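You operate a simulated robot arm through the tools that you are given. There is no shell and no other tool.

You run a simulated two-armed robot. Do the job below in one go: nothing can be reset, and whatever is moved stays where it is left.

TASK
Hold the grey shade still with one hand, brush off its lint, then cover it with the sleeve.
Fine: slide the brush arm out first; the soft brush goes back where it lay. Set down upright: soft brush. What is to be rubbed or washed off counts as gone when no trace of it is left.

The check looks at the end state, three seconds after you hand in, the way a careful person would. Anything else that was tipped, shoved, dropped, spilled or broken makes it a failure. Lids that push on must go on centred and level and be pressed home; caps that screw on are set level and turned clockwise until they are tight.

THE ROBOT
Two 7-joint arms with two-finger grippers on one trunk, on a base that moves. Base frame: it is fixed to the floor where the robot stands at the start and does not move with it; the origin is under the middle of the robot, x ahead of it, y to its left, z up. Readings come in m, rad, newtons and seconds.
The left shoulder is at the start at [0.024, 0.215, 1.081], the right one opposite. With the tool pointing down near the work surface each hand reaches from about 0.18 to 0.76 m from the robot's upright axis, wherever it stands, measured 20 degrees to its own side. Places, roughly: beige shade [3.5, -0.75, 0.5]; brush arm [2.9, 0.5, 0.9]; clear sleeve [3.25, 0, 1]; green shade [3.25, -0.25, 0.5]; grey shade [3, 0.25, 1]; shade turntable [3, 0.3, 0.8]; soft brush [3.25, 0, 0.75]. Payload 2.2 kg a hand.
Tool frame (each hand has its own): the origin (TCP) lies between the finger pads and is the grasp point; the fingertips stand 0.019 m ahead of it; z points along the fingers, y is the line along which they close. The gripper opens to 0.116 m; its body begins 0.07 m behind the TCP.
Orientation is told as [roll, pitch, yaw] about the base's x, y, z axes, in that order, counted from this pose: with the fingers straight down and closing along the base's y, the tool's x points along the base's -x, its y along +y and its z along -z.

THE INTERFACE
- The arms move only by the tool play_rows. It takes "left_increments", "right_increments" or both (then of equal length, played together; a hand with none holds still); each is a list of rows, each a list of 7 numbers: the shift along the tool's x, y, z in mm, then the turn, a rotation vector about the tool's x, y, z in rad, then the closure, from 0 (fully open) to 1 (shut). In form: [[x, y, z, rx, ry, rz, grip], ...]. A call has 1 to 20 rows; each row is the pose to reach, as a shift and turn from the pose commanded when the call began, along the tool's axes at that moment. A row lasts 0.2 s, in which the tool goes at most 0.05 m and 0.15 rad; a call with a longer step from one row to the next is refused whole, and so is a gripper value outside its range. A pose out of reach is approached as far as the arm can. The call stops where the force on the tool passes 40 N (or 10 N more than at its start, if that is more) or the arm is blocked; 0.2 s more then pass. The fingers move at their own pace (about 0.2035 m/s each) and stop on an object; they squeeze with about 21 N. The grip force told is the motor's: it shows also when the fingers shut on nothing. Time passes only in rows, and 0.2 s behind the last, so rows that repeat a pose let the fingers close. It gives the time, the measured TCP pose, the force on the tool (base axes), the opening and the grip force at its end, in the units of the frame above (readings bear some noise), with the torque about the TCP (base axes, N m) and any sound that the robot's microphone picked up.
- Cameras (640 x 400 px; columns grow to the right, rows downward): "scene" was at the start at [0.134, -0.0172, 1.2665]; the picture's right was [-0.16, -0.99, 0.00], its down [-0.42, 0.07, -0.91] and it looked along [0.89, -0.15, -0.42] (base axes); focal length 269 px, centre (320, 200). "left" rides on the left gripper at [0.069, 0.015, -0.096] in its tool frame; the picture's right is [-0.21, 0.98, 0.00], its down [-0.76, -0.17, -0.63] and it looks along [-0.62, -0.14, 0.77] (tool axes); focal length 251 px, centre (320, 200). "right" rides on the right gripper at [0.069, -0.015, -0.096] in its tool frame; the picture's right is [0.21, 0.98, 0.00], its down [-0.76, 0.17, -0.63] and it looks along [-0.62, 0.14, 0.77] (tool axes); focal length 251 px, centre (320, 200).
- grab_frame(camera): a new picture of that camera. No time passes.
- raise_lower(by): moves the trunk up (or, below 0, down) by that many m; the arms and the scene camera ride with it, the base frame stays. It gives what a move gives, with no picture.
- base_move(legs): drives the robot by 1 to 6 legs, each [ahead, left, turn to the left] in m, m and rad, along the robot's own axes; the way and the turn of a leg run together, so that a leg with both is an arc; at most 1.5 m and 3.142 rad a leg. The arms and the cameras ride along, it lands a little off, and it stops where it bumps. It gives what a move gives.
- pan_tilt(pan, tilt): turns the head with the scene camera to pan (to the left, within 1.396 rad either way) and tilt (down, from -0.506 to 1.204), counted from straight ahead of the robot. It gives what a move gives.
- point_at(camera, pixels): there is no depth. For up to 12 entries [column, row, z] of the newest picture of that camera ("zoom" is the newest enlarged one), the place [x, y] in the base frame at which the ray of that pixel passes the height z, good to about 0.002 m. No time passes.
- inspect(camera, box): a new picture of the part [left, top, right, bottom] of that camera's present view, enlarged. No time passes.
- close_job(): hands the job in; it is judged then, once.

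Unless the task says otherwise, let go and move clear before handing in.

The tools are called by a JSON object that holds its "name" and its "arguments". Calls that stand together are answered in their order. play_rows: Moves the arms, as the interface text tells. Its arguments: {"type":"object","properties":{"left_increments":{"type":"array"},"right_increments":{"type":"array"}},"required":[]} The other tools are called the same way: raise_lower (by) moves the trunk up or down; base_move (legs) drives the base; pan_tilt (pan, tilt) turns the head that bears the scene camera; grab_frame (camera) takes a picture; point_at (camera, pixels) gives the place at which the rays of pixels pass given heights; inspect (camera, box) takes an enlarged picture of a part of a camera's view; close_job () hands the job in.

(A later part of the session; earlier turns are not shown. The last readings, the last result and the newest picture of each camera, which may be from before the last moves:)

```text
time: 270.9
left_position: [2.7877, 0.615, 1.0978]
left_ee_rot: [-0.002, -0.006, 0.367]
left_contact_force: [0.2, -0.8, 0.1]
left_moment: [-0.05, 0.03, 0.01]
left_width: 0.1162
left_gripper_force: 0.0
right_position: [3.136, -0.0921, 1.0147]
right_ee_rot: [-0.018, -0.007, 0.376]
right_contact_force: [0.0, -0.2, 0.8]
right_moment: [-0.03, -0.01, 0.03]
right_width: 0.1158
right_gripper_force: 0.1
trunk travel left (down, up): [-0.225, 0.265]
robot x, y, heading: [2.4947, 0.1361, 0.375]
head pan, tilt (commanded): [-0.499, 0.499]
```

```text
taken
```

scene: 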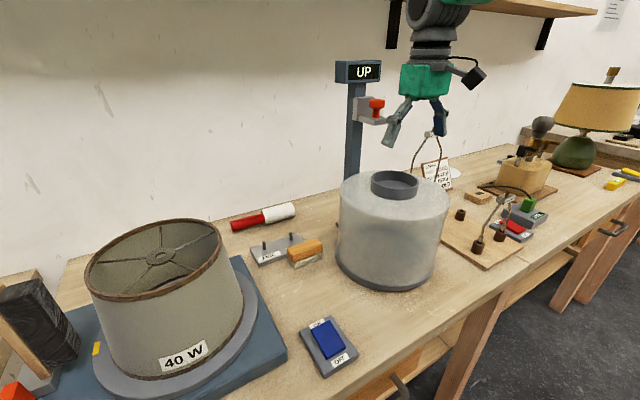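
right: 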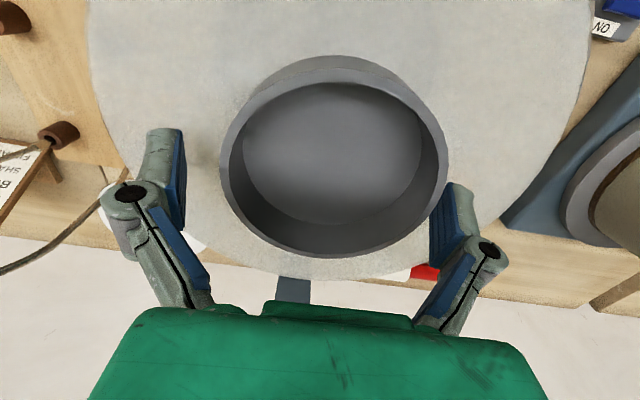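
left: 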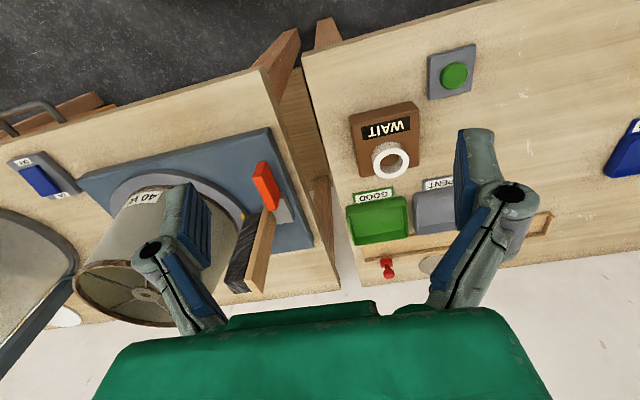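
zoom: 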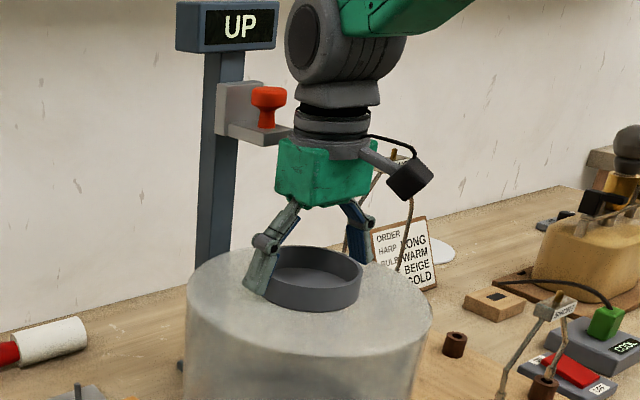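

The right finger looks close to the collar's edge. I'll check the centring numerically from this view.

{"name": "inspect", "arguments": {"camera": "right", "box": [130, 40, 500, 270]}}

{"name": "point_at", "arguments": {"camera": "right", "pixels": [[220, 165, 1.012], [447, 160, 1.012], [333, 82, 1.012], [335, 258, 1.012], [220, 165, 1.018], [447, 160, 1.018], [333, 82, 1.018], [335, 258, 1.018]]}}

```text
1.73 times, centred on (315, 155) of right
```

zoom: 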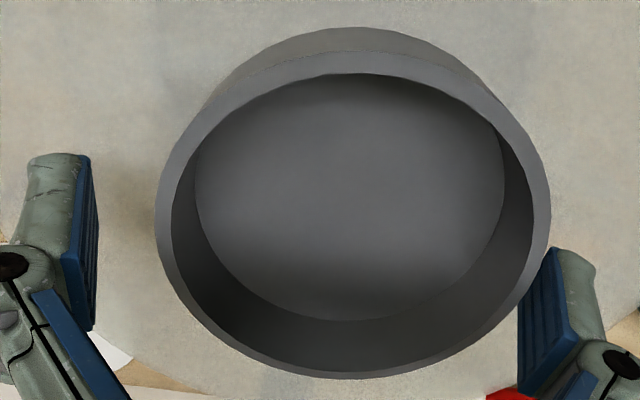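

```text
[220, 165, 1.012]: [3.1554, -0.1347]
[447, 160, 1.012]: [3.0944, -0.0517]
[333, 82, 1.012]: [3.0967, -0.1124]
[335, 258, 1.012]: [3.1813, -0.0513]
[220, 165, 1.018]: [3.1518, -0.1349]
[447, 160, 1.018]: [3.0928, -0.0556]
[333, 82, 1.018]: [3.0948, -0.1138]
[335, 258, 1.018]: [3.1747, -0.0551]
```

The collar is about 3 mm left of the hand axis. I'll correct, go 4 mm lower, and close gently.

{"name": "play_rows", "arguments": {"right_increments": [[-1, 2, 0, 0, 0, 0, 0], [-2, 3, 2, 0, 0, 0, 0], [-2, 3, 4, 0, 0, 0, 0], [-2, 3, 4, 0, 0, 0, 0]]}}

{"name": "play_rows", "arguments": {"right_increments": [[0, 0, 0, 0, 0, 0, 0.04], [0, 0, 0, 0, 0, 0, 0.08], [0, 0, 0, 0, 0, 0, 0.12], [0, 0, 0, 0, 0, 0, 0.16], [0, 0, 0, 0, 0, 0, 0.25], [0, 0, 0, 0, 0, 0, 0.4], [0, 0, 0, 0, 0, 0, 1.0], [0, 0, 0, 0, 0, 0, 1.0]]}}

{"name": "grab_frame", "arguments": {"camera": "right"}}

{"name": "inspect", "arguments": {"camera": "scene", "box": [310, 60, 490, 240]}}

```text
time: 271.9
left_position: [2.7885, 0.6154, 1.0986]
left_ee_rot: [-0.004, -0.008, 0.366]
left_contact_force: [0.0, 0.7, -0.3]
left_moment: [0.02, -0.03, 0.0]
left_width: 0.1161
left_gripper_force: 0.0
right_position: [3.1357, -0.0872, 1.0111]
right_ee_rot: [-0.016, -0.009, 0.375]
right_contact_force: [0.1, 0.2, -0.2]
right_moment: [-0.02, -0.03, 0.01]
right_width: 0.116
right_gripper_force: 0.1
trunk travel left (down, up): [-0.225, 0.265]
robot x, y, heading: [2.4949, 0.1356, 0.372]
head pan, tilt (commanded): [-0.499, 0.499]
```

```text
time: 273.7
left_position: [2.7878, 0.6157, 1.0974]
left_ee_rot: [-0.002, -0.006, 0.366]
left_contact_force: [-0.7, 0.2, 0.7]
left_moment: [0.01, 0.0, 0.02]
left_width: 0.1161
left_gripper_force: 0.1
right_position: [3.1354, -0.0871, 1.0119]
right_ee_rot: [-0.018, -0.007, 0.376]
right_contact_force: [0.4, -0.3, 3.2]
right_moment: [0.01, 0.05, -0.02]
right_width: 0.1022
right_gripper_force: 20.7
trunk travel left (down, up): [-0.225, 0.265]
robot x, y, heading: [2.4925, 0.1362, 0.373]
head pan, tilt (commanded): [-0.499, 0.499]
```

```text
taken
```

right: 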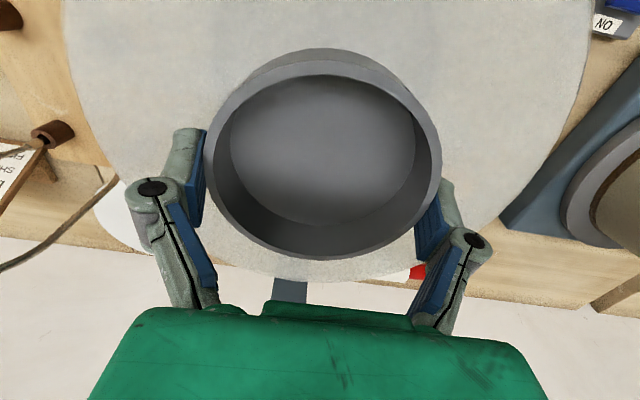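

```text
2.22 times, centred on (400, 150) of scene
```

zoom: 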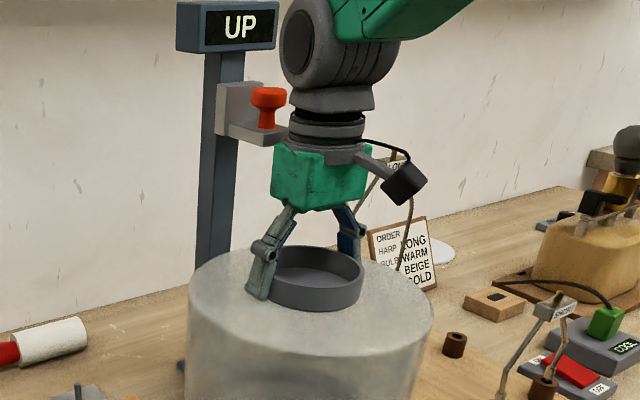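

The collar is gripped at 0.1022 m, its full diameter. I'll lift 15 mm and read the weight and level.

{"name": "play_rows", "arguments": {"right_increments": [[0, 0, -1, 0, 0, 0, 1.0], [0, 0, -4, 0, 0, 0, 1.0], [0, 0, -8, 0, 0, 0, 1.0], [0, 0, -12, 0, 0, 0, 1.0], [0, 0, -15, 0, 0, 0, 1.0], [0, 0, -15, 0, 0, 0, 1.0]]}}

{"name": "grab_frame", "arguments": {"camera": "scene"}}

{"name": "inspect", "arguments": {"camera": "scene", "box": [310, 140, 490, 310]}}

```text
time: 275.1
left_position: [2.788, 0.614, 1.0982]
left_ee_rot: [-0.002, -0.007, 0.367]
left_contact_force: [0.1, 0.3, -0.1]
left_moment: [0.0, 0.01, 0.02]
left_width: 0.1155
left_gripper_force: 0.0
right_position: [3.1373, -0.0872, 1.0269]
right_ee_rot: [-0.017, -0.008, 0.376]
right_contact_force: [-0.8, 0.7, -2.2]
right_moment: [-0.02, -0.05, -0.02]
right_width: 0.102
right_gripper_force: 20.3
trunk travel left (down, up): [-0.225, 0.265]
robot x, y, heading: [2.4953, 0.1385, 0.374]
head pan, tilt (commanded): [-0.499, 0.499]
```

```text
taken
```

scene: 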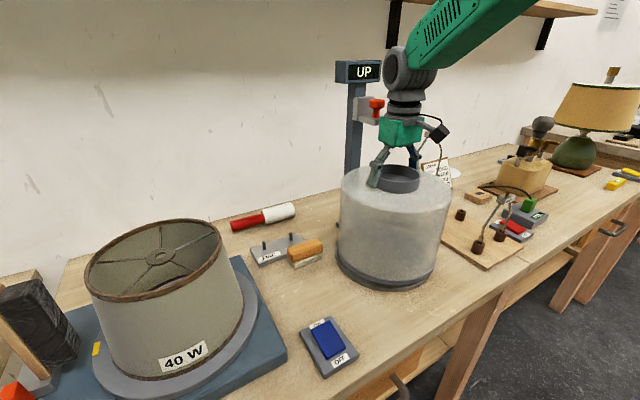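

```text
2.35 times, centred on (400, 225) of scene
```

zoom: 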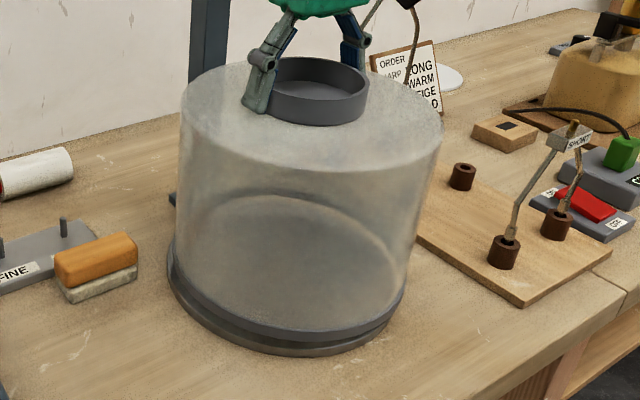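

The sleeve lifts cleanly off a flat base plate (about 2 N), with nothing inside it. I'll draw it 0.12 m toward the robot, clear of the knob bracket, just above the bench.

{"name": "play_rows", "arguments": {"right_increments": [[2, 0, -2, 0, 0, 0, 1.0], [8, 0, -5, 0, 0, 0, 1.0], [20, 0, -8, 0, 0, 0, 1.0], [36, 0, -10, 0, 0, 0, 1.0], [54, 0, -10, 0, 0, 0, 1.0], [72, 0, -10, 0, 0, 0, 1.0], [90, 0, -10, 0, 0, 0, 1.0], [105, 0, -10, 0, 0, 0, 1.0], [115, 0, -10, 0, 0, 0, 1.0], [120, 0, -10, 0, 0, 0, 1.0]]}}

{"name": "grab_frame", "arguments": {"camera": "scene"}}

{"name": "grab_frame", "arguments": {"camera": "right"}}

```text
time: 277.3
left_position: [2.7877, 0.6148, 1.0974]
left_ee_rot: [-0.004, -0.006, 0.366]
left_contact_force: [-0.7, -0.7, 1.1]
left_moment: [0.0, -0.04, 0.0]
left_width: 0.116
left_gripper_force: 0.0
right_position: [3.0239, -0.1311, 1.0341]
right_ee_rot: [-0.017, -0.006, 0.376]
right_contact_force: [0.5, -1.0, -0.4]
right_moment: [-0.02, 0.03, 0.0]
right_width: 0.1018
right_gripper_force: 20.8
trunk travel left (down, up): [-0.225, 0.265]
robot x, y, heading: [2.4972, 0.1368, 0.37]
head pan, tilt (commanded): [-0.499, 0.499]
```

```text
taken
```

scene: 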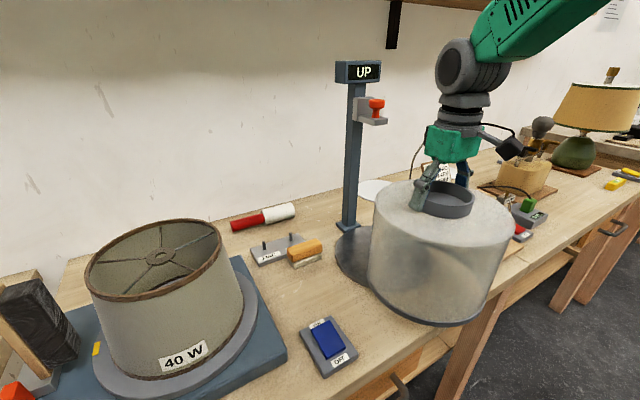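

```text
taken
```

right: 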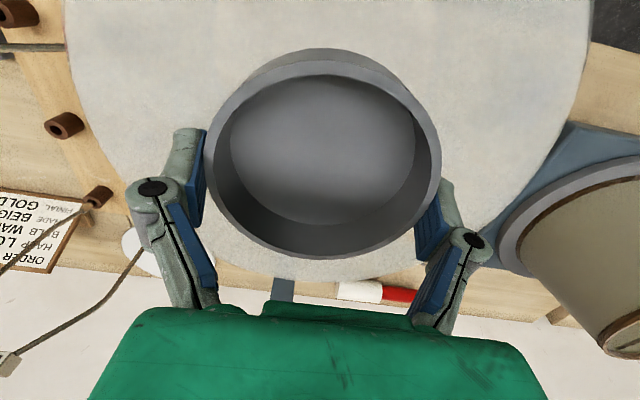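

The sleeve is clear of its base plate and the post. I'll raise the trunk 0.25 m, lifting it straight up.

{"name": "raise_lower", "arguments": {"by": 0.25}}

{"name": "pan_tilt", "arguments": {"pan": -0.3, "tilt": 0.6}}

{"name": "pan_tilt", "arguments": {"pan": -0.3, "tilt": 0.6}}

{"name": "grab_frame", "arguments": {"camera": "scene"}}

{"name": "grab_frame", "arguments": {"camera": "left"}}

```text
time: 279.9
left_position: [2.7883, 0.6147, 1.3482]
left_ee_rot: [-0.002, -0.007, 0.367]
left_contact_force: [0.0, 0.5, -0.5]
left_moment: [0.01, 0.01, 0.0]
left_width: 0.1159
left_gripper_force: 0.0
right_position: [3.0261, -0.1296, 1.2847]
right_ee_rot: [-0.019, -0.007, 0.375]
right_contact_force: [0.9, 0.0, -0.8]
right_moment: [0.01, -0.01, -0.01]
right_width: 0.1019
right_gripper_force: 20.7
trunk travel left (down, up): [-0.475, 0.015]
robot x, y, heading: [2.4911, 0.1386, 0.376]
head pan, tilt (commanded): [-0.499, 0.499]
```

```text
time: 280.6
left_position: [2.7885, 0.6143, 1.3465]
left_ee_rot: [-0.003, -0.006, 0.367]
left_contact_force: [0.1, 0.6, -0.3]
left_moment: [0.02, 0.0, -0.01]
left_width: 0.1161
left_gripper_force: 0.0
right_position: [3.0268, -0.131, 1.2848]
right_ee_rot: [-0.017, -0.007, 0.377]
right_contact_force: [0.5, 0.1, -2.2]
right_moment: [-0.01, -0.02, 0.01]
right_width: 0.1015
right_gripper_force: 20.9
trunk travel left (down, up): [-0.475, 0.015]
robot x, y, heading: [2.4954, 0.1384, 0.375]
head pan, tilt (commanded): [-0.3, 0.6]
```

```text
time: 281.2
left_position: [2.7882, 0.6139, 1.3469]
left_ee_rot: [-0.001, -0.007, 0.367]
left_contact_force: [0.0, -0.4, -0.5]
left_moment: [0.0, 0.03, -0.01]
left_width: 0.1159
left_gripper_force: 0.0
right_position: [3.0259, -0.1308, 1.2857]
right_ee_rot: [-0.017, -0.007, 0.374]
right_contact_force: [0.8, -0.4, -2.2]
right_moment: [0.03, 0.01, -0.02]
right_width: 0.1018
right_gripper_force: 20.9
trunk travel left (down, up): [-0.475, 0.015]
robot x, y, heading: [2.4985, 0.1352, 0.374]
head pan, tilt (commanded): [-0.3, 0.6]
```

```text
taken
```

scene: 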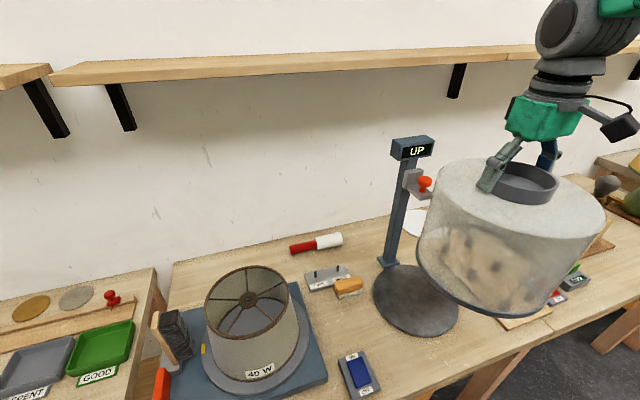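

```text
taken
```

left: 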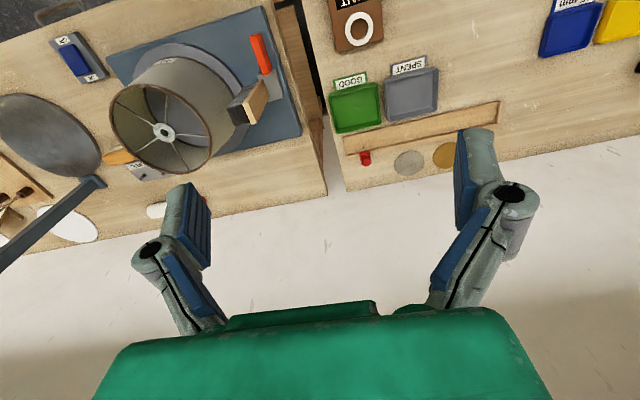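

The sleeve hangs level, its bottom about 7 cm above the shade's top. I'll re-measure the shade's centre from both views now.

{"name": "inspect", "arguments": {"camera": "left", "box": [90, 40, 310, 200]}}

{"name": "inspect", "arguments": {"camera": "scene", "box": [150, 250, 340, 400]}}

```text
2.50 times, centred on (200, 120) of left
```

zoom: 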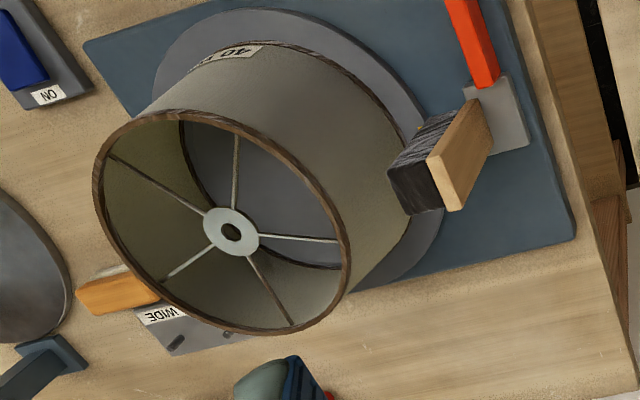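

```text
2.67 times, centred on (245, 325) of scene
```

zoom: 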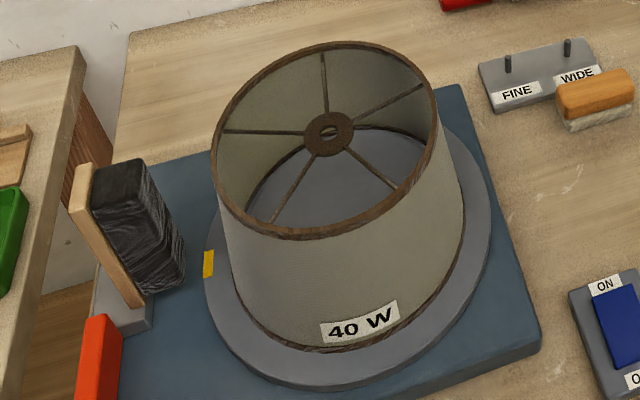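

{"name": "point_at", "arguments": {"camera": "left", "pixels": [[164.4, 132.8, 0.98], [164.4, 132.8, 0.99], [164.4, 132.8, 1.0], [109.5, 115, 1.0], [211.5, 146, 1.0], [133, 86, 1.0], [182, 172.5, 1.0], [242, 100, 0.845]]}}

{"name": "point_at", "arguments": {"camera": "scene", "pixels": [[248.4, 299.9, 0.98], [248.4, 299.9, 0.99], [248.4, 299.9, 1.0], [204, 310, 1.0], [289, 291, 1.0], [252, 265.5, 1.0], [237, 339, 1.0], [202.5, 324, 0.845], [302, 320, 0.845], [245, 394, 0.845]]}}

```text
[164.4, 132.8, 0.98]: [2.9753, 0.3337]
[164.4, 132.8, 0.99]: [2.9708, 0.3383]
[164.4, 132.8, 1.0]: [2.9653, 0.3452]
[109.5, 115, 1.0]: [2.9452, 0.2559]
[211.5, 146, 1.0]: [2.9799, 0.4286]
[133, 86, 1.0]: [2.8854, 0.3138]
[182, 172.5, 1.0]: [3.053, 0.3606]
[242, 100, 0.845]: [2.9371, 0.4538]
```

```text
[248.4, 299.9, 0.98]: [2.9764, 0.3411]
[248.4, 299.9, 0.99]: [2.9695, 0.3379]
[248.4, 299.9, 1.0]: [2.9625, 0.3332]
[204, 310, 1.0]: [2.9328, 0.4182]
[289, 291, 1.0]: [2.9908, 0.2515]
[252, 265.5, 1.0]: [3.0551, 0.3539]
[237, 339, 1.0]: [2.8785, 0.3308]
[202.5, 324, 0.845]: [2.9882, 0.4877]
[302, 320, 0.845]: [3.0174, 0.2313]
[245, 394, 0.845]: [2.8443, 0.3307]
```

Both views put the hub at (2.971, 0.338), and the collar sits 2 mm ahead of the hand's axis. I'll carry the sleeve smoothly over the shade.

{"name": "play_rows", "arguments": {"right_increments": [[-1, 3, 0, 0, 0, 0, 1.0], [-3, 11, 0, 0, 0, 0, 1.0], [-6, 25, 0, 0, 0, 0, 1.0], [-11, 43, 0, 0, 0, 0, 1.0], [-17, 67, 0, 0, 0, 0, 1.0], [-24, 94, 0, 0, 0, 0, 1.0], [-32, 124, 0, 0, 0, 0, 1.0], [-41, 157, 0, 0, 0, 0, 1.0], [-50, 192, 0, 0, 0, 0, 1.0], [-59, 228, 0, 0, 0, 0, 1.0], [-68, 264, 0, 0, 0, 0, 1.0], [-77, 299, 0, 0, 0, 0, 1.0], [-86, 332, 0, 0, 0, 0, 1.0], [-94, 362, 0, 0, 0, 0, 1.0], [-101, 389, 0, 0, 0, 0, 1.0], [-107, 413, 0, 0, 0, 0, 1.0], [-112, 431, 0, 0, 0, 0, 1.0], [-115, 445, 0, 0, 0, 0, 1.0], [-117, 453, 0, 0, 0, 0, 1.0], [-118, 456, 0, 0, 0, 0, 1.0]]}}

{"name": "pan_tilt", "arguments": {"pan": 0, "tilt": 0.6}}

{"name": "pan_tilt", "arguments": {"pan": 0, "tilt": 0.6}}

{"name": "grab_frame", "arguments": {"camera": "scene"}}

{"name": "grab_frame", "arguments": {"camera": "right"}}

{"name": "grab_frame", "arguments": {"camera": "left"}}

```text
time: 285.6
left_position: [2.7847, 0.6132, 1.3486]
left_ee_rot: [-0.003, -0.01, 0.366]
left_contact_force: [-0.1, -0.7, -0.3]
left_moment: [0.01, -0.03, -0.01]
left_width: 0.1157
left_gripper_force: 0.1
right_position: [2.9772, 0.327, 1.3116]
right_ee_rot: [0.045, -0.037, 0.342]
right_contact_force: [-0.6, 0.8, -1.1]
right_moment: [-0.02, -0.03, 0.0]
right_width: 0.1018
right_gripper_force: 21.3
trunk travel left (down, up): [-0.475, 0.015]
robot x, y, heading: [2.492, 0.1374, 0.372]
head pan, tilt (commanded): [-0.3, 0.6]
stopped in row 20 (right hand): the arm was blocked; the commanded pose is now the measured one
```

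```text
time: 286.4
left_position: [2.7843, 0.6147, 1.3502]
left_ee_rot: [-0.002, -0.01, 0.366]
left_contact_force: [-0.1, 0.1, -1.3]
left_moment: [-0.01, 0.01, 0.03]
left_width: 0.116
left_gripper_force: 0.1
right_position: [2.9775, 0.3275, 1.3112]
right_ee_rot: [0.044, -0.037, 0.343]
right_contact_force: [-0.2, 0.6, -0.9]
right_moment: [-0.02, 0.02, -0.03]
right_width: 0.1014
right_gripper_force: 20.8
trunk travel left (down, up): [-0.475, 0.015]
robot x, y, heading: [2.4959, 0.1319, 0.376]
head pan, tilt (commanded): [0.0, 0.6]
```

```text
time: 287.0
left_position: [2.7852, 0.6145, 1.3483]
left_ee_rot: [-0.004, -0.01, 0.367]
left_contact_force: [-0.8, 0.7, -0.4]
left_moment: [0.0, 0.01, 0.01]
left_width: 0.1158
left_gripper_force: 0.0
right_position: [2.9784, 0.3276, 1.312]
right_ee_rot: [0.043, -0.034, 0.343]
right_contact_force: [0.5, 0.2, -1.1]
right_moment: [0.02, -0.01, 0.04]
right_width: 0.1018
right_gripper_force: 20.9
trunk travel left (down, up): [-0.475, 0.015]
robot x, y, heading: [2.4933, 0.1377, 0.372]
head pan, tilt (commanded): [0.0, 0.6]
```

```text
taken
```

scene: 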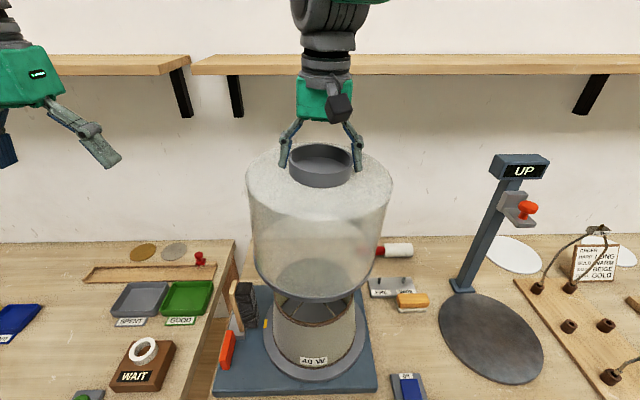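

```text
taken
```

right: 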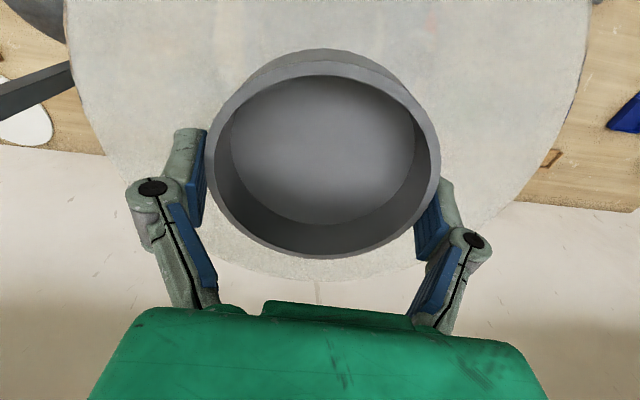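

```text
taken
```

left: 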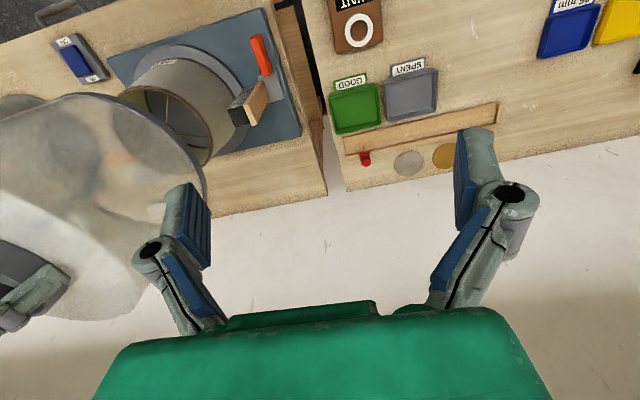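

The arm stopped at the last row with a slight tilt (roll 0.043, pitch −0.034), as if a wrist limit was reached; nothing is touching. The sleeve still has height to spare, so I'll lower the hand 5 cm relative to the body while levelling it.

{"name": "play_rows", "arguments": {"right_increments": [[0, 1, 3, 0.003, 0.001, -0.002, 1.0], [1, 2, 8, 0.01, 0.004, -0.005, 1.0], [2, 4, 16, 0.02, 0.009, -0.01, 1.0], [3, 6, 26, 0.032, 0.014, -0.016, 1.0], [4, 8, 36, 0.044, 0.02, -0.022, 1.0], [5, 10, 44, 0.053, 0.024, -0.028, 1.0], [5, 12, 49, 0.059, 0.027, -0.031, 1.0], [5, 12, 50, 0.06, 0.027, -0.032, 1.0]]}}

{"name": "pan_tilt", "arguments": {"pan": 0, "tilt": 0.6}}

{"name": "grab_frame", "arguments": {"camera": "scene"}}

```text
time: 289.0
left_position: [2.7813, 0.6114, 1.3506]
left_ee_rot: [-0.002, -0.012, 0.367]
left_contact_force: [0.2, -0.1, -0.2]
left_moment: [-0.01, -0.01, 0.01]
left_width: 0.1162
left_gripper_force: 0.0
right_position: [2.9851, 0.329, 1.297]
right_ee_rot: [0.048, -0.043, 0.337]
right_contact_force: [-1.4, -0.2, -1.7]
right_moment: [-0.02, 0.01, -0.02]
right_width: 0.1013
right_gripper_force: 21.1
trunk travel left (down, up): [-0.475, 0.015]
robot x, y, heading: [2.4956, 0.1388, 0.373]
head pan, tilt (commanded): [0.0, 0.6]
stopped in row 8 (right hand): the arm was blocked; the commanded pose is now the measured one
```

```text
time: 289.6
left_position: [2.7832, 0.6112, 1.3502]
left_ee_rot: [-0.001, -0.012, 0.366]
left_contact_force: [-0.1, -1.5, 0.6]
left_moment: [0.01, 0.01, 0.01]
left_width: 0.1158
left_gripper_force: 0.2
right_position: [2.985, 0.3289, 1.2965]
right_ee_rot: [0.046, -0.041, 0.336]
right_contact_force: [-0.6, -1.1, -1.0]
right_moment: [0.02, 0.03, -0.03]
right_width: 0.1016
right_gripper_force: 21.2
trunk travel left (down, up): [-0.475, 0.015]
robot x, y, heading: [2.4944, 0.132, 0.374]
head pan, tilt (commanded): [0.0, 0.6]
```

```text
taken
```

scene: 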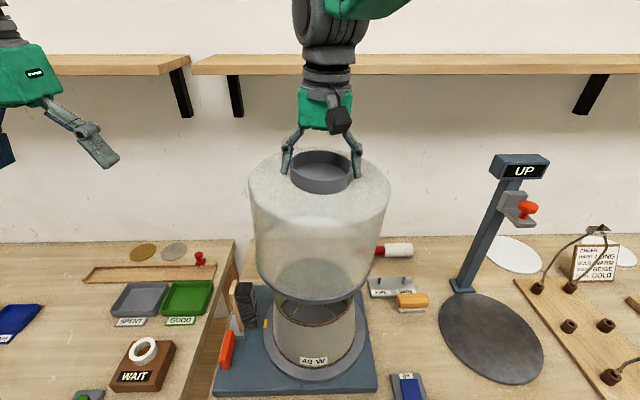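

It's still blocked: crossing the body's midline at this height seems to press the arm against the robot itself. I'll bring the hand back to the right, level it there, and then turn the base left so the shade lies in front of the right arm.

{"name": "play_rows", "arguments": {"right_increments": [[0, -3, 0, 0.002, 0.001, -0.001, 1.0], [2, -12, 0, 0.006, 0.003, -0.003, 1.0], [5, -27, 0, 0.012, 0.006, -0.007, 1.0], [8, -46, 0, 0.019, 0.01, -0.011, 1.0], [12, -69, 0, 0.027, 0.015, -0.016, 1.0], [17, -95, 0, 0.035, 0.019, -0.021, 1.0], [21, -120, 0, 0.043, 0.023, -0.025, 1.0], [25, -146, 0, 0.05, 0.027, -0.029, 1.0], [29, -169, 0, 0.056, 0.03, -0.033, 1.0], [32, -189, 0, 0.06, 0.032, -0.035, 1.0], [34, -203, 0, 0.063, 0.034, -0.037, 1.0], [35, -212, 0, 0.063, 0.034, -0.037, 1.0], [35, -215, 0, 0.063, 0.034, -0.037, 1.0]]}}

{"name": "pan_tilt", "arguments": {"pan": -0.2, "tilt": 0.45}}

{"name": "grab_frame", "arguments": {"camera": "scene"}}

```text
time: 292.4
left_position: [2.7826, 0.6113, 1.3503]
left_ee_rot: [-0.001, -0.012, 0.366]
left_contact_force: [0.1, -0.3, 0.0]
left_moment: [0.01, -0.02, -0.01]
left_width: 0.1163
left_gripper_force: 0.0
right_position: [3.023, 0.1153, 1.2855]
right_ee_rot: [-0.019, -0.008, 0.377]
right_contact_force: [-0.4, -0.5, -0.3]
right_moment: [0.01, -0.01, 0.02]
right_width: 0.1013
right_gripper_force: 21.4
trunk travel left (down, up): [-0.475, 0.015]
robot x, y, heading: [2.4953, 0.1348, 0.369]
head pan, tilt (commanded): [0.0, 0.6]
```

```text
time: 293.1
left_position: [2.7818, 0.6112, 1.3506]
left_ee_rot: [-0.003, -0.013, 0.368]
left_contact_force: [-0.2, -0.6, -0.2]
left_moment: [0.01, 0.01, 0.02]
left_width: 0.116
left_gripper_force: 0.0
right_position: [3.022, 0.1154, 1.285]
right_ee_rot: [-0.018, -0.008, 0.376]
right_contact_force: [-0.1, 0.5, -1.8]
right_moment: [-0.01, 0.01, -0.02]
right_width: 0.1012
right_gripper_force: 20.9
trunk travel left (down, up): [-0.475, 0.015]
robot x, y, heading: [2.4947, 0.1353, 0.372]
head pan, tilt (commanded): [-0.201, 0.45]
```

```text
taken
```

scene: 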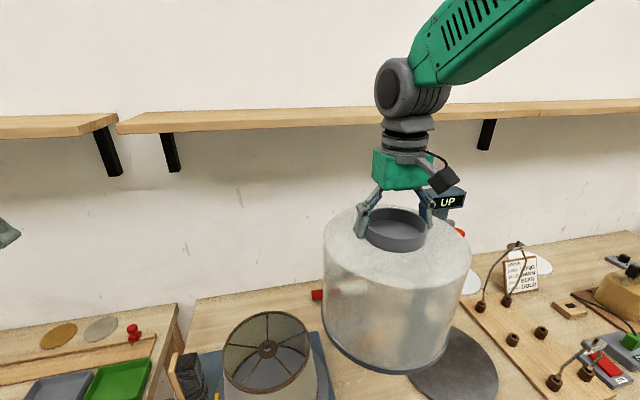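

The hand is level again (roll −0.018, pitch −0.008) and in a comfortable place. Turning the base left by 0.43 rad will swing the sleeve right over the shade; everything below is lower than z 1.0. I'll do it in two gentle legs.

{"name": "base_move", "arguments": {"legs": [[0, 0, 0.2], [0, 0, 0.2]]}}

{"name": "pan_tilt", "arguments": {"pan": 0, "tilt": 0.6}}

{"name": "pan_tilt", "arguments": {"pan": 0, "tilt": 0.6}}

{"name": "grab_frame", "arguments": {"camera": "scene"}}

{"name": "grab_frame", "arguments": {"camera": "left"}}

```text
time: 295.0
left_position: [2.5757, 0.6832, 1.3518]
left_ee_rot: [0.0, -0.013, 0.772]
left_contact_force: [0.8, 0.4, 0.4]
left_moment: [-0.01, -0.01, -0.01]
left_width: 0.116
left_gripper_force: 0.0
right_position: [2.9912, 0.3227, 1.2848]
right_ee_rot: [-0.016, -0.006, 0.781]
right_contact_force: [0.4, 0.3, -0.9]
right_moment: [0.0, 0.0, 0.02]
right_width: 0.1015
right_gripper_force: 20.4
trunk travel left (down, up): [-0.475, 0.015]
robot x, y, heading: [2.4975, 0.1358, 0.784]
head pan, tilt (commanded): [-0.201, 0.45]
```

```text
time: 295.8
left_position: [2.5672, 0.6878, 1.3506]
left_ee_rot: [-0.005, -0.014, 0.773]
left_contact_force: [-1.4, -0.1, -1.4]
left_moment: [-0.05, -0.03, -0.02]
left_width: 0.116
left_gripper_force: 0.0
right_position: [2.9834, 0.3266, 1.2862]
right_ee_rot: [-0.019, -0.008, 0.785]
right_contact_force: [0.3, 1.5, -1.9]
right_moment: [-0.03, -0.02, 0.01]
right_width: 0.101
right_gripper_force: 20.7
trunk travel left (down, up): [-0.475, 0.015]
robot x, y, heading: [2.4952, 0.1365, 0.778]
head pan, tilt (commanded): [0.0, 0.6]
```

```text
time: 296.4
left_position: [2.578, 0.6764, 1.3553]
left_ee_rot: [0.008, -0.012, 0.771]
left_contact_force: [-0.9, 0.0, 0.0]
left_moment: [-0.02, 0.01, -0.01]
left_width: 0.1158
left_gripper_force: 0.0
right_position: [2.9959, 0.3135, 1.2838]
right_ee_rot: [-0.009, -0.009, 0.78]
right_contact_force: [-0.3, -1.1, -1.7]
right_moment: [0.01, -0.04, 0.01]
right_width: 0.1013
right_gripper_force: 20.6
trunk travel left (down, up): [-0.475, 0.015]
robot x, y, heading: [2.4976, 0.1388, 0.779]
head pan, tilt (commanded): [0.0, 0.6]
```

```text
taken
```

scene: 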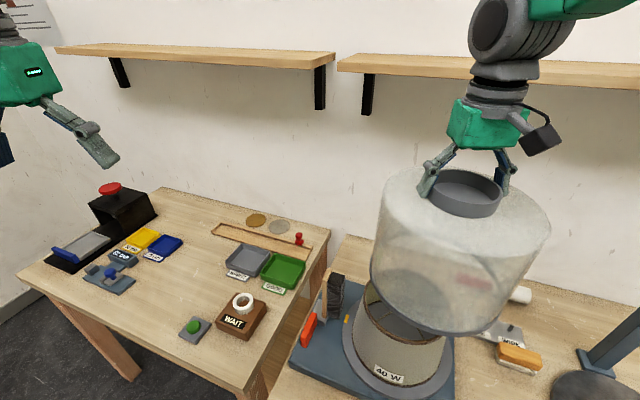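

```text
taken
```

left: 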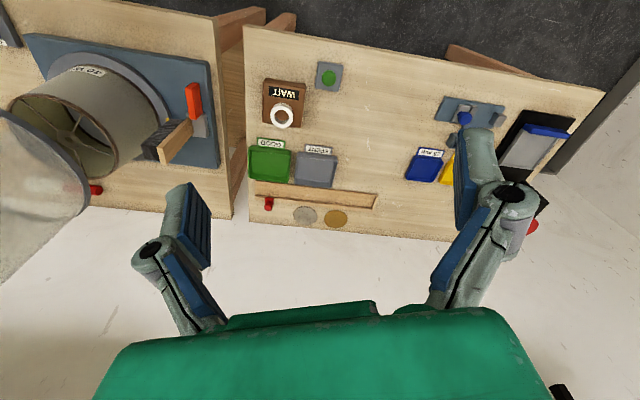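

The sleeve is now about over the shade, with a slight sway. I'll wait and sample.

{"name": "pan_tilt", "arguments": {"pan": 0, "tilt": 0.6}}

{"name": "pan_tilt", "arguments": {"pan": 0, "tilt": 0.6}}

{"name": "pan_tilt", "arguments": {"pan": 0, "tilt": 0.6}}

{"name": "pan_tilt", "arguments": {"pan": 0, "tilt": 0.6}}

{"name": "pan_tilt", "arguments": {"pan": 0, "tilt": 0.6}}

{"name": "pan_tilt", "arguments": {"pan": 0, "tilt": 0.6}}

```text
time: 297.0
left_position: [2.5754, 0.6774, 1.3538]
left_ee_rot: [0.003, -0.014, 0.772]
left_contact_force: [0.4, 0.5, -0.5]
left_moment: [0.01, 0.0, -0.02]
left_width: 0.1159
left_gripper_force: 0.1
right_position: [2.9922, 0.3182, 1.2843]
right_ee_rot: [-0.013, -0.008, 0.782]
right_contact_force: [-0.3, -0.6, -1.7]
right_moment: [-0.03, -0.01, -0.04]
right_width: 0.1014
right_gripper_force: 21.3
trunk travel left (down, up): [-0.475, 0.015]
robot x, y, heading: [2.4929, 0.1341, 0.78]
head pan, tilt (commanded): [0.0, 0.6]
```

```text
time: 297.6
left_position: [2.5697, 0.6841, 1.352]
left_ee_rot: [-0.001, -0.013, 0.774]
left_contact_force: [-0.2, 0.0, -0.1]
left_moment: [0.0, -0.01, -0.01]
left_width: 0.1162
left_gripper_force: 0.1
right_position: [2.9875, 0.3235, 1.2861]
right_ee_rot: [-0.019, -0.009, 0.784]
right_contact_force: [0.2, 0.6, -1.6]
right_moment: [0.02, -0.01, 0.01]
right_width: 0.1012
right_gripper_force: 20.6
trunk travel left (down, up): [-0.475, 0.015]
robot x, y, heading: [2.4949, 0.1332, 0.783]
head pan, tilt (commanded): [0.0, 0.6]
```

```text
time: 298.2
left_position: [2.5785, 0.6752, 1.3547]
left_ee_rot: [0.007, -0.013, 0.77]
left_contact_force: [0.4, 0.7, 0.3]
left_moment: [0.04, 0.0, -0.01]
left_width: 0.1162
left_gripper_force: 0.0
right_position: [2.9962, 0.3136, 1.2838]
right_ee_rot: [-0.009, -0.009, 0.781]
right_contact_force: [1.0, -0.7, -0.4]
right_moment: [0.01, 0.0, 0.0]
right_width: 0.1012
right_gripper_force: 20.7
trunk travel left (down, up): [-0.475, 0.015]
robot x, y, heading: [2.4939, 0.1351, 0.778]
head pan, tilt (commanded): [0.0, 0.6]
```

```text
time: 298.8
left_position: [2.5712, 0.6816, 1.3512]
left_ee_rot: [0.0, -0.014, 0.773]
left_contact_force: [-0.4, 0.0, 0.4]
left_moment: [0.0, 0.01, -0.01]
left_width: 0.1163
left_gripper_force: 0.1
right_position: [2.9881, 0.3209, 1.2854]
right_ee_rot: [-0.016, -0.013, 0.782]
right_contact_force: [-0.6, 0.3, -0.8]
right_moment: [0.03, -0.01, 0.01]
right_width: 0.1012
right_gripper_force: 21.0
trunk travel left (down, up): [-0.475, 0.015]
robot x, y, heading: [2.4956, 0.1376, 0.78]
head pan, tilt (commanded): [0.0, 0.6]
```

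```text
time: 299.4
left_position: [2.5749, 0.6781, 1.3534]
left_ee_rot: [0.004, -0.012, 0.771]
left_contact_force: [-0.2, -0.3, 0.2]
left_moment: [0.01, 0.02, 0.0]
left_width: 0.116
left_gripper_force: 0.1
right_position: [2.9906, 0.3178, 1.2848]
right_ee_rot: [-0.012, -0.01, 0.781]
right_contact_force: [-0.6, 0.3, -1.7]
right_moment: [0.01, 0.01, -0.01]
right_width: 0.1015
right_gripper_force: 20.7
trunk travel left (down, up): [-0.475, 0.015]
robot x, y, heading: [2.4956, 0.1339, 0.777]
head pan, tilt (commanded): [0.0, 0.6]
```

```text
time: 300.0
left_position: [2.5758, 0.6792, 1.353]
left_ee_rot: [0.002, -0.014, 0.772]
left_contact_force: [0.5, 0.2, 0.4]
left_moment: [0.06, 0.0, 0.0]
left_width: 0.116
left_gripper_force: 0.0
right_position: [2.9926, 0.3164, 1.2846]
right_ee_rot: [-0.012, -0.01, 0.782]
right_contact_force: [-0.1, -0.1, -1.2]
right_moment: [-0.02, 0.0, 0.01]
right_width: 0.1012
right_gripper_force: 21.3
trunk travel left (down, up): [-0.475, 0.015]
robot x, y, heading: [2.4958, 0.1358, 0.778]
head pan, tilt (commanded): [0.0, 0.6]
```

The sway is dying out; the mean hand position is (2.991, 0.318). I need to go 28 mm to the left to be centred over the shade at (2.971, 0.338).

{"name": "play_rows", "arguments": {"right_increments": [[0, 1, 0, 0, 0, 0, 1.0], [0, 4, 0, 0, 0, 0, 1.0], [1, 9, 0, 0, 0, 0, 1.0], [1, 14, 0, 0, 0, 0, 1.0], [2, 20, 0, 0, 0, 0, 1.0], [2, 25, 0, 0, 0, 0, 1.0], [2, 28, 0, 0, 0, 0, 1.0], [2, 28, 0, 0, 0, 0, 1.0]]}}

{"name": "pan_tilt", "arguments": {"pan": -0.2, "tilt": 0.7}}

{"name": "pan_tilt", "arguments": {"pan": -0.2, "tilt": 0.7}}

{"name": "pan_tilt", "arguments": {"pan": -0.2, "tilt": 0.7}}

{"name": "pan_tilt", "arguments": {"pan": -0.2, "tilt": 0.7}}

{"name": "grab_frame", "arguments": {"camera": "scene"}}

{"name": "grab_frame", "arguments": {"camera": "right"}}

```text
time: 301.8
left_position: [2.5742, 0.6794, 1.3529]
left_ee_rot: [0.002, -0.013, 0.771]
left_contact_force: [-0.9, -0.9, -0.1]
left_moment: [-0.02, -0.01, 0.0]
left_width: 0.1158
left_gripper_force: 0.1
right_position: [2.9712, 0.3376, 1.2846]
right_ee_rot: [-0.015, -0.009, 0.784]
right_contact_force: [-0.9, -0.7, -1.0]
right_moment: [0.05, -0.03, -0.03]
right_width: 0.101
right_gripper_force: 21.1
trunk travel left (down, up): [-0.475, 0.015]
robot x, y, heading: [2.4977, 0.1383, 0.779]
head pan, tilt (commanded): [0.0, 0.6]
```

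```text
time: 302.5
left_position: [2.5724, 0.6801, 1.3525]
left_ee_rot: [0.001, -0.014, 0.773]
left_contact_force: [0.0, 0.3, -0.7]
left_moment: [0.04, -0.03, -0.01]
left_width: 0.1158
left_gripper_force: 0.0
right_position: [2.9714, 0.3387, 1.2848]
right_ee_rot: [-0.013, -0.008, 0.781]
right_contact_force: [0.4, 0.6, -2.6]
right_moment: [-0.01, -0.03, 0.03]
right_width: 0.1008
right_gripper_force: 20.5
trunk travel left (down, up): [-0.475, 0.015]
robot x, y, heading: [2.4961, 0.1389, 0.778]
head pan, tilt (commanded): [-0.201, 0.7]
```

```text
time: 303.1
left_position: [2.5727, 0.6791, 1.3532]
left_ee_rot: [0.001, -0.014, 0.77]
left_contact_force: [-0.3, -0.4, -0.1]
left_moment: [0.01, 0.02, 0.0]
left_width: 0.1162
left_gripper_force: 0.1
right_position: [2.9702, 0.3375, 1.2843]
right_ee_rot: [-0.014, -0.008, 0.782]
right_contact_force: [0.4, 0.3, -0.9]
right_moment: [0.03, 0.01, 0.01]
right_width: 0.1012
right_gripper_force: 21.4
trunk travel left (down, up): [-0.475, 0.015]
robot x, y, heading: [2.4951, 0.1376, 0.78]
head pan, tilt (commanded): [-0.201, 0.7]
```

```text
time: 303.7
left_position: [2.5734, 0.6782, 1.3526]
left_ee_rot: [0.0, -0.014, 0.771]
left_contact_force: [0.7, -0.5, -0.2]
left_moment: [0.02, 0.01, -0.01]
left_width: 0.1159
left_gripper_force: 0.1
right_position: [2.9713, 0.3368, 1.2846]
right_ee_rot: [-0.015, -0.009, 0.783]
right_contact_force: [0.1, -0.6, -1.2]
right_moment: [0.0, 0.01, 0.0]
right_width: 0.1008
right_gripper_force: 20.8
trunk travel left (down, up): [-0.475, 0.015]
robot x, y, heading: [2.4955, 0.1359, 0.779]
head pan, tilt (commanded): [-0.201, 0.7]
```

```text
time: 304.3
left_position: [2.573, 0.6808, 1.3523]
left_ee_rot: [0.002, -0.015, 0.772]
left_contact_force: [0.8, -0.2, 0.1]
left_moment: [-0.02, -0.01, 0.02]
left_width: 0.1159
left_gripper_force: 0.0
right_position: [2.9718, 0.3375, 1.2861]
right_ee_rot: [-0.013, -0.008, 0.782]
right_contact_force: [0.0, 0.1, -1.4]
right_moment: [0.03, -0.01, 0.01]
right_width: 0.101
right_gripper_force: 20.9
trunk travel left (down, up): [-0.475, 0.015]
robot x, y, heading: [2.4974, 0.1337, 0.779]
head pan, tilt (commanded): [-0.201, 0.7]
```

```text
taken
```

scene: 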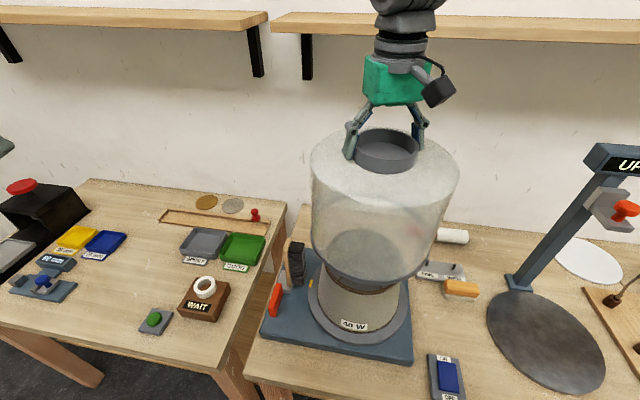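

```text
taken
```

right: 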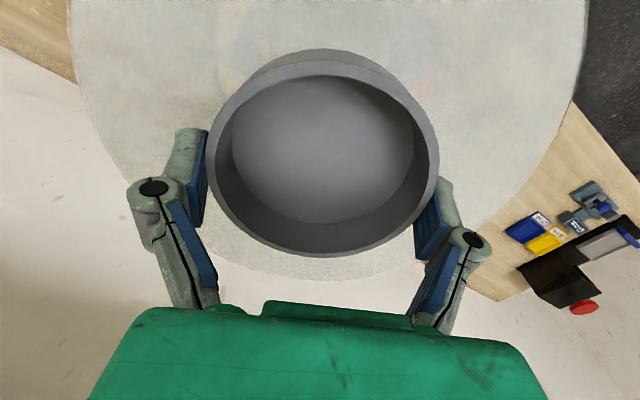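

The hand holds at (2.971, 0.3375), within 2 mm of the target. I'll zoom in to check the sleeve's bottom ring against the shade.

{"name": "inspect", "arguments": {"camera": "scene", "box": [260, 120, 480, 370]}}

{"name": "grab_frame", "arguments": {"camera": "left"}}

```text
1.60 times, centred on (370, 245) of scene
```

zoom: 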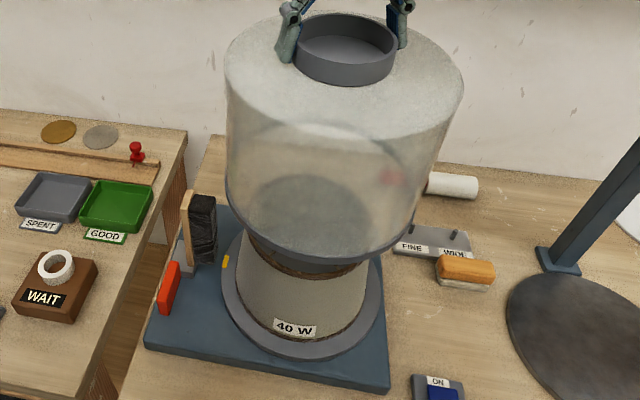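

```text
taken
```

left: 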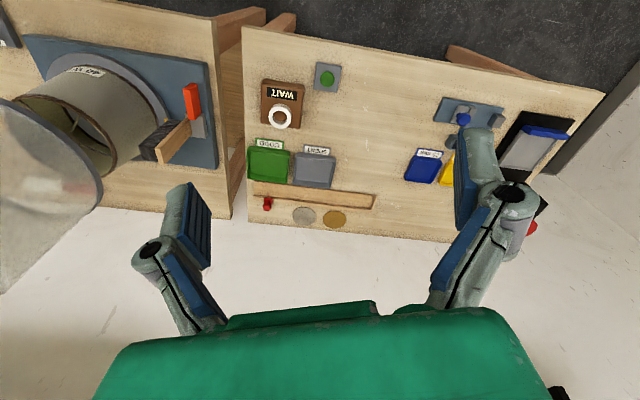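

{"name": "point_at", "arguments": {"camera": "zoom", "pixels": [[226, 185, 1.07], [413, 205, 1.07], [322, 258, 1.07], [298, 121, 1.07], [318, 190, 1.07], [240, 190, 0.99], [290, 190, 0.99]]}}

{"name": "inspect", "arguments": {"camera": "scene", "box": [300, 180, 450, 320]}}

```text
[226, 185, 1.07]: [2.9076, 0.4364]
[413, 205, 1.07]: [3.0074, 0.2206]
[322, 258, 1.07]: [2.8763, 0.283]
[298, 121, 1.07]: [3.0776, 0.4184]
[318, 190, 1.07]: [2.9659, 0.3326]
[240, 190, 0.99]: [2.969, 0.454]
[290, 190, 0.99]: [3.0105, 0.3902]
```

```text
2.86 times, centred on (375, 250) of scene
```

zoom: 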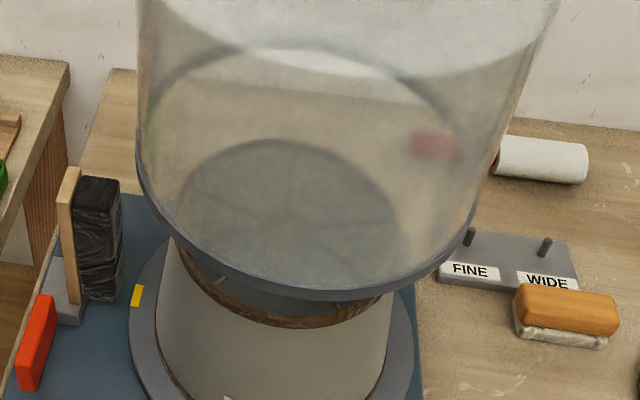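

I also want the clearance between the sleeve's ring and the parked brush arm. I'll measure the bristle face.

{"name": "point_at", "arguments": {"camera": "zoom", "pixels": [[119, 181, 1.0], [79, 181, 1.0], [121, 296, 0.84], [86, 303, 0.84], [130, 330, 0.845], [151, 250, 0.845], [146, 295, 0.845]]}}

{"name": "inspect", "arguments": {"camera": "left", "box": [0, 30, 230, 190]}}

```text
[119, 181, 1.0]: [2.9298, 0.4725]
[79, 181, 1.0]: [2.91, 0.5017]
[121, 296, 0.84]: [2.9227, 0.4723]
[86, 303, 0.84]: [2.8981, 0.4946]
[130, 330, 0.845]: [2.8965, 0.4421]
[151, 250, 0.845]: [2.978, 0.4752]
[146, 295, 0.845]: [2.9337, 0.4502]
```

```text
2.50 times, centred on (115, 110) of left
```

zoom: 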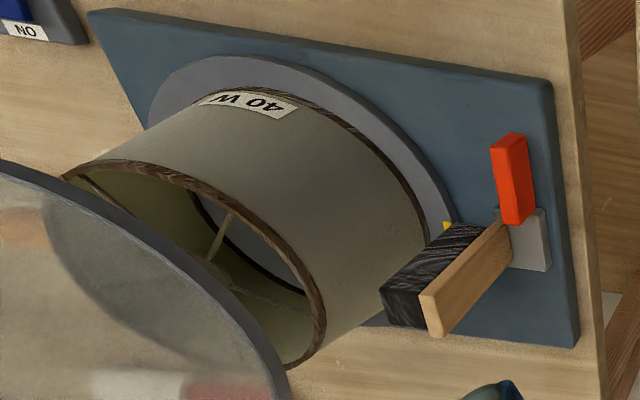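

The bristle face is 0.140 m from the shade's axis and the sleeve's radius is about 0.12, so there's ~18 mm clearance, and the platter (radius 0.128) will carry the sleeve. I'll lower by the trunk in stages.

{"name": "raise_lower", "arguments": {"by": -0.06}}

{"name": "pan_tilt", "arguments": {"pan": -0.2, "tilt": 0.7}}

{"name": "inspect", "arguments": {"camera": "scene", "box": [280, 120, 470, 340]}}

{"name": "grab_frame", "arguments": {"camera": "left"}}

```text
time: 305.3
left_position: [2.5739, 0.6798, 1.2942]
left_ee_rot: [0.004, -0.018, 0.77]
left_contact_force: [-0.1, 0.5, 0.1]
left_moment: [-0.05, -0.01, 0.02]
left_width: 0.1158
left_gripper_force: 0.1
right_position: [2.9694, 0.3371, 1.2246]
right_ee_rot: [-0.015, -0.011, 0.781]
right_contact_force: [0.0, -0.1, -0.2]
right_moment: [-0.01, -0.02, 0.03]
right_width: 0.101
right_gripper_force: 21.1
trunk travel left (down, up): [-0.415, 0.075]
robot x, y, heading: [2.4987, 0.1404, 0.779]
head pan, tilt (commanded): [-0.201, 0.7]
```

```text
time: 305.9
left_position: [2.5732, 0.6795, 1.2927]
left_ee_rot: [0.002, -0.014, 0.772]
left_contact_force: [-0.7, -0.1, -0.7]
left_moment: [0.0, 0.0, 0.01]
left_width: 0.116
left_gripper_force: 0.1
right_position: [2.9694, 0.3375, 1.226]
right_ee_rot: [-0.016, -0.009, 0.781]
right_contact_force: [-0.7, -0.2, -2.7]
right_moment: [0.0, 0.01, 0.01]
right_width: 0.1011
right_gripper_force: 20.5
trunk travel left (down, up): [-0.415, 0.075]
robot x, y, heading: [2.4941, 0.137, 0.783]
head pan, tilt (commanded): [-0.201, 0.7]
```

```text
1.82 times, centred on (375, 230) of scene
```

zoom: 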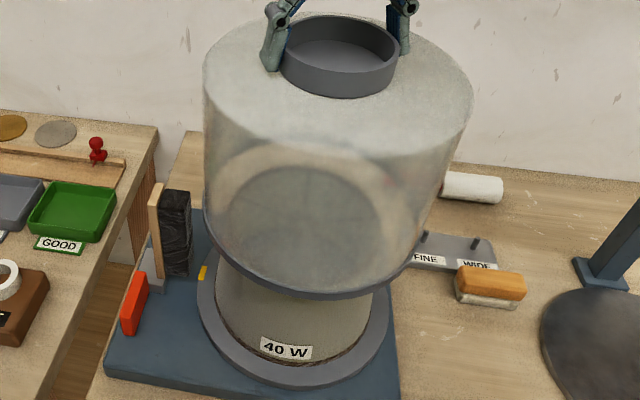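

```text
taken
```

left: 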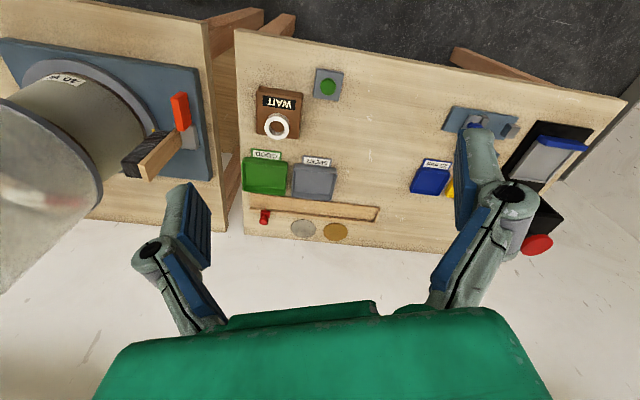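

The sleeve's ring is just above the rim and looks concentric. I'll lower another 5 cm and check forces.

{"name": "raise_lower", "arguments": {"by": -0.03}}

{"name": "raise_lower", "arguments": {"by": -0.03}}

{"name": "inspect", "arguments": {"camera": "scene", "box": [280, 120, 470, 340]}}

{"name": "inspect", "arguments": {"camera": "left", "box": [0, 30, 230, 230]}}

```text
time: 306.6
left_position: [2.5752, 0.6792, 1.263]
left_ee_rot: [0.001, -0.017, 0.771]
left_contact_force: [-0.5, -0.4, 0.6]
left_moment: [0.03, -0.02, 0.01]
left_width: 0.116
left_gripper_force: 0.1
right_position: [2.9706, 0.3381, 1.1944]
right_ee_rot: [-0.013, -0.01, 0.783]
right_contact_force: [0.6, -0.7, -1.8]
right_moment: [0.04, -0.04, 0.02]
right_width: 0.1008
right_gripper_force: 20.9
trunk travel left (down, up): [-0.385, 0.105]
robot x, y, heading: [2.4928, 0.1368, 0.779]
head pan, tilt (commanded): [-0.201, 0.7]
```

```text
time: 307.4
left_position: [2.5744, 0.6791, 1.2337]
left_ee_rot: [0.002, -0.016, 0.771]
left_contact_force: [0.0, 0.1, -0.5]
left_moment: [0.0, -0.01, 0.03]
left_width: 0.1159
left_gripper_force: 0.1
right_position: [2.9709, 0.3379, 1.1656]
right_ee_rot: [-0.013, -0.011, 0.781]
right_contact_force: [-0.6, 0.9, -0.8]
right_moment: [0.0, -0.03, 0.03]
right_width: 0.1011
right_gripper_force: 20.9
trunk travel left (down, up): [-0.355, 0.135]
robot x, y, heading: [2.4936, 0.1359, 0.776]
head pan, tilt (commanded): [-0.201, 0.7]
```

```text
1.82 times, centred on (375, 230) of scene
```

zoom: 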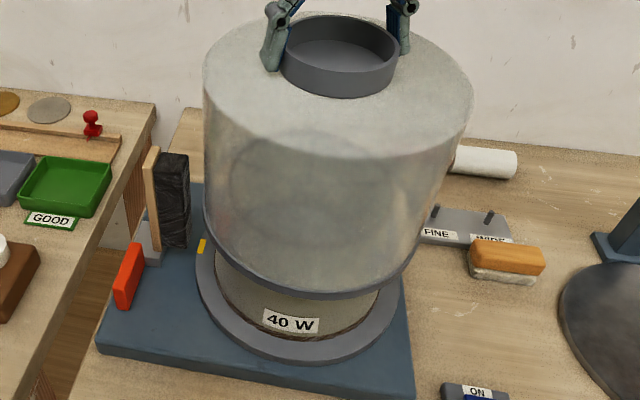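

```text
2.00 times, centred on (115, 130) of left
```

zoom: 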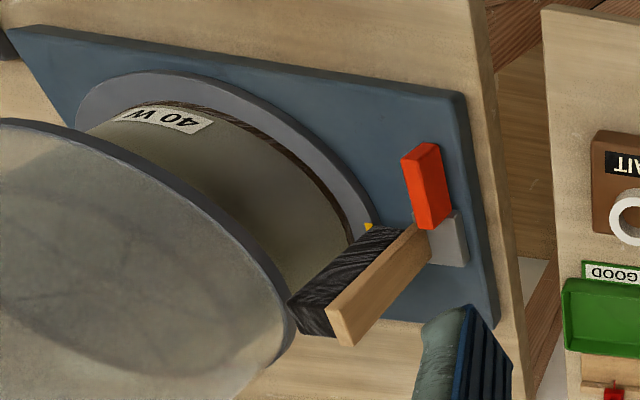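

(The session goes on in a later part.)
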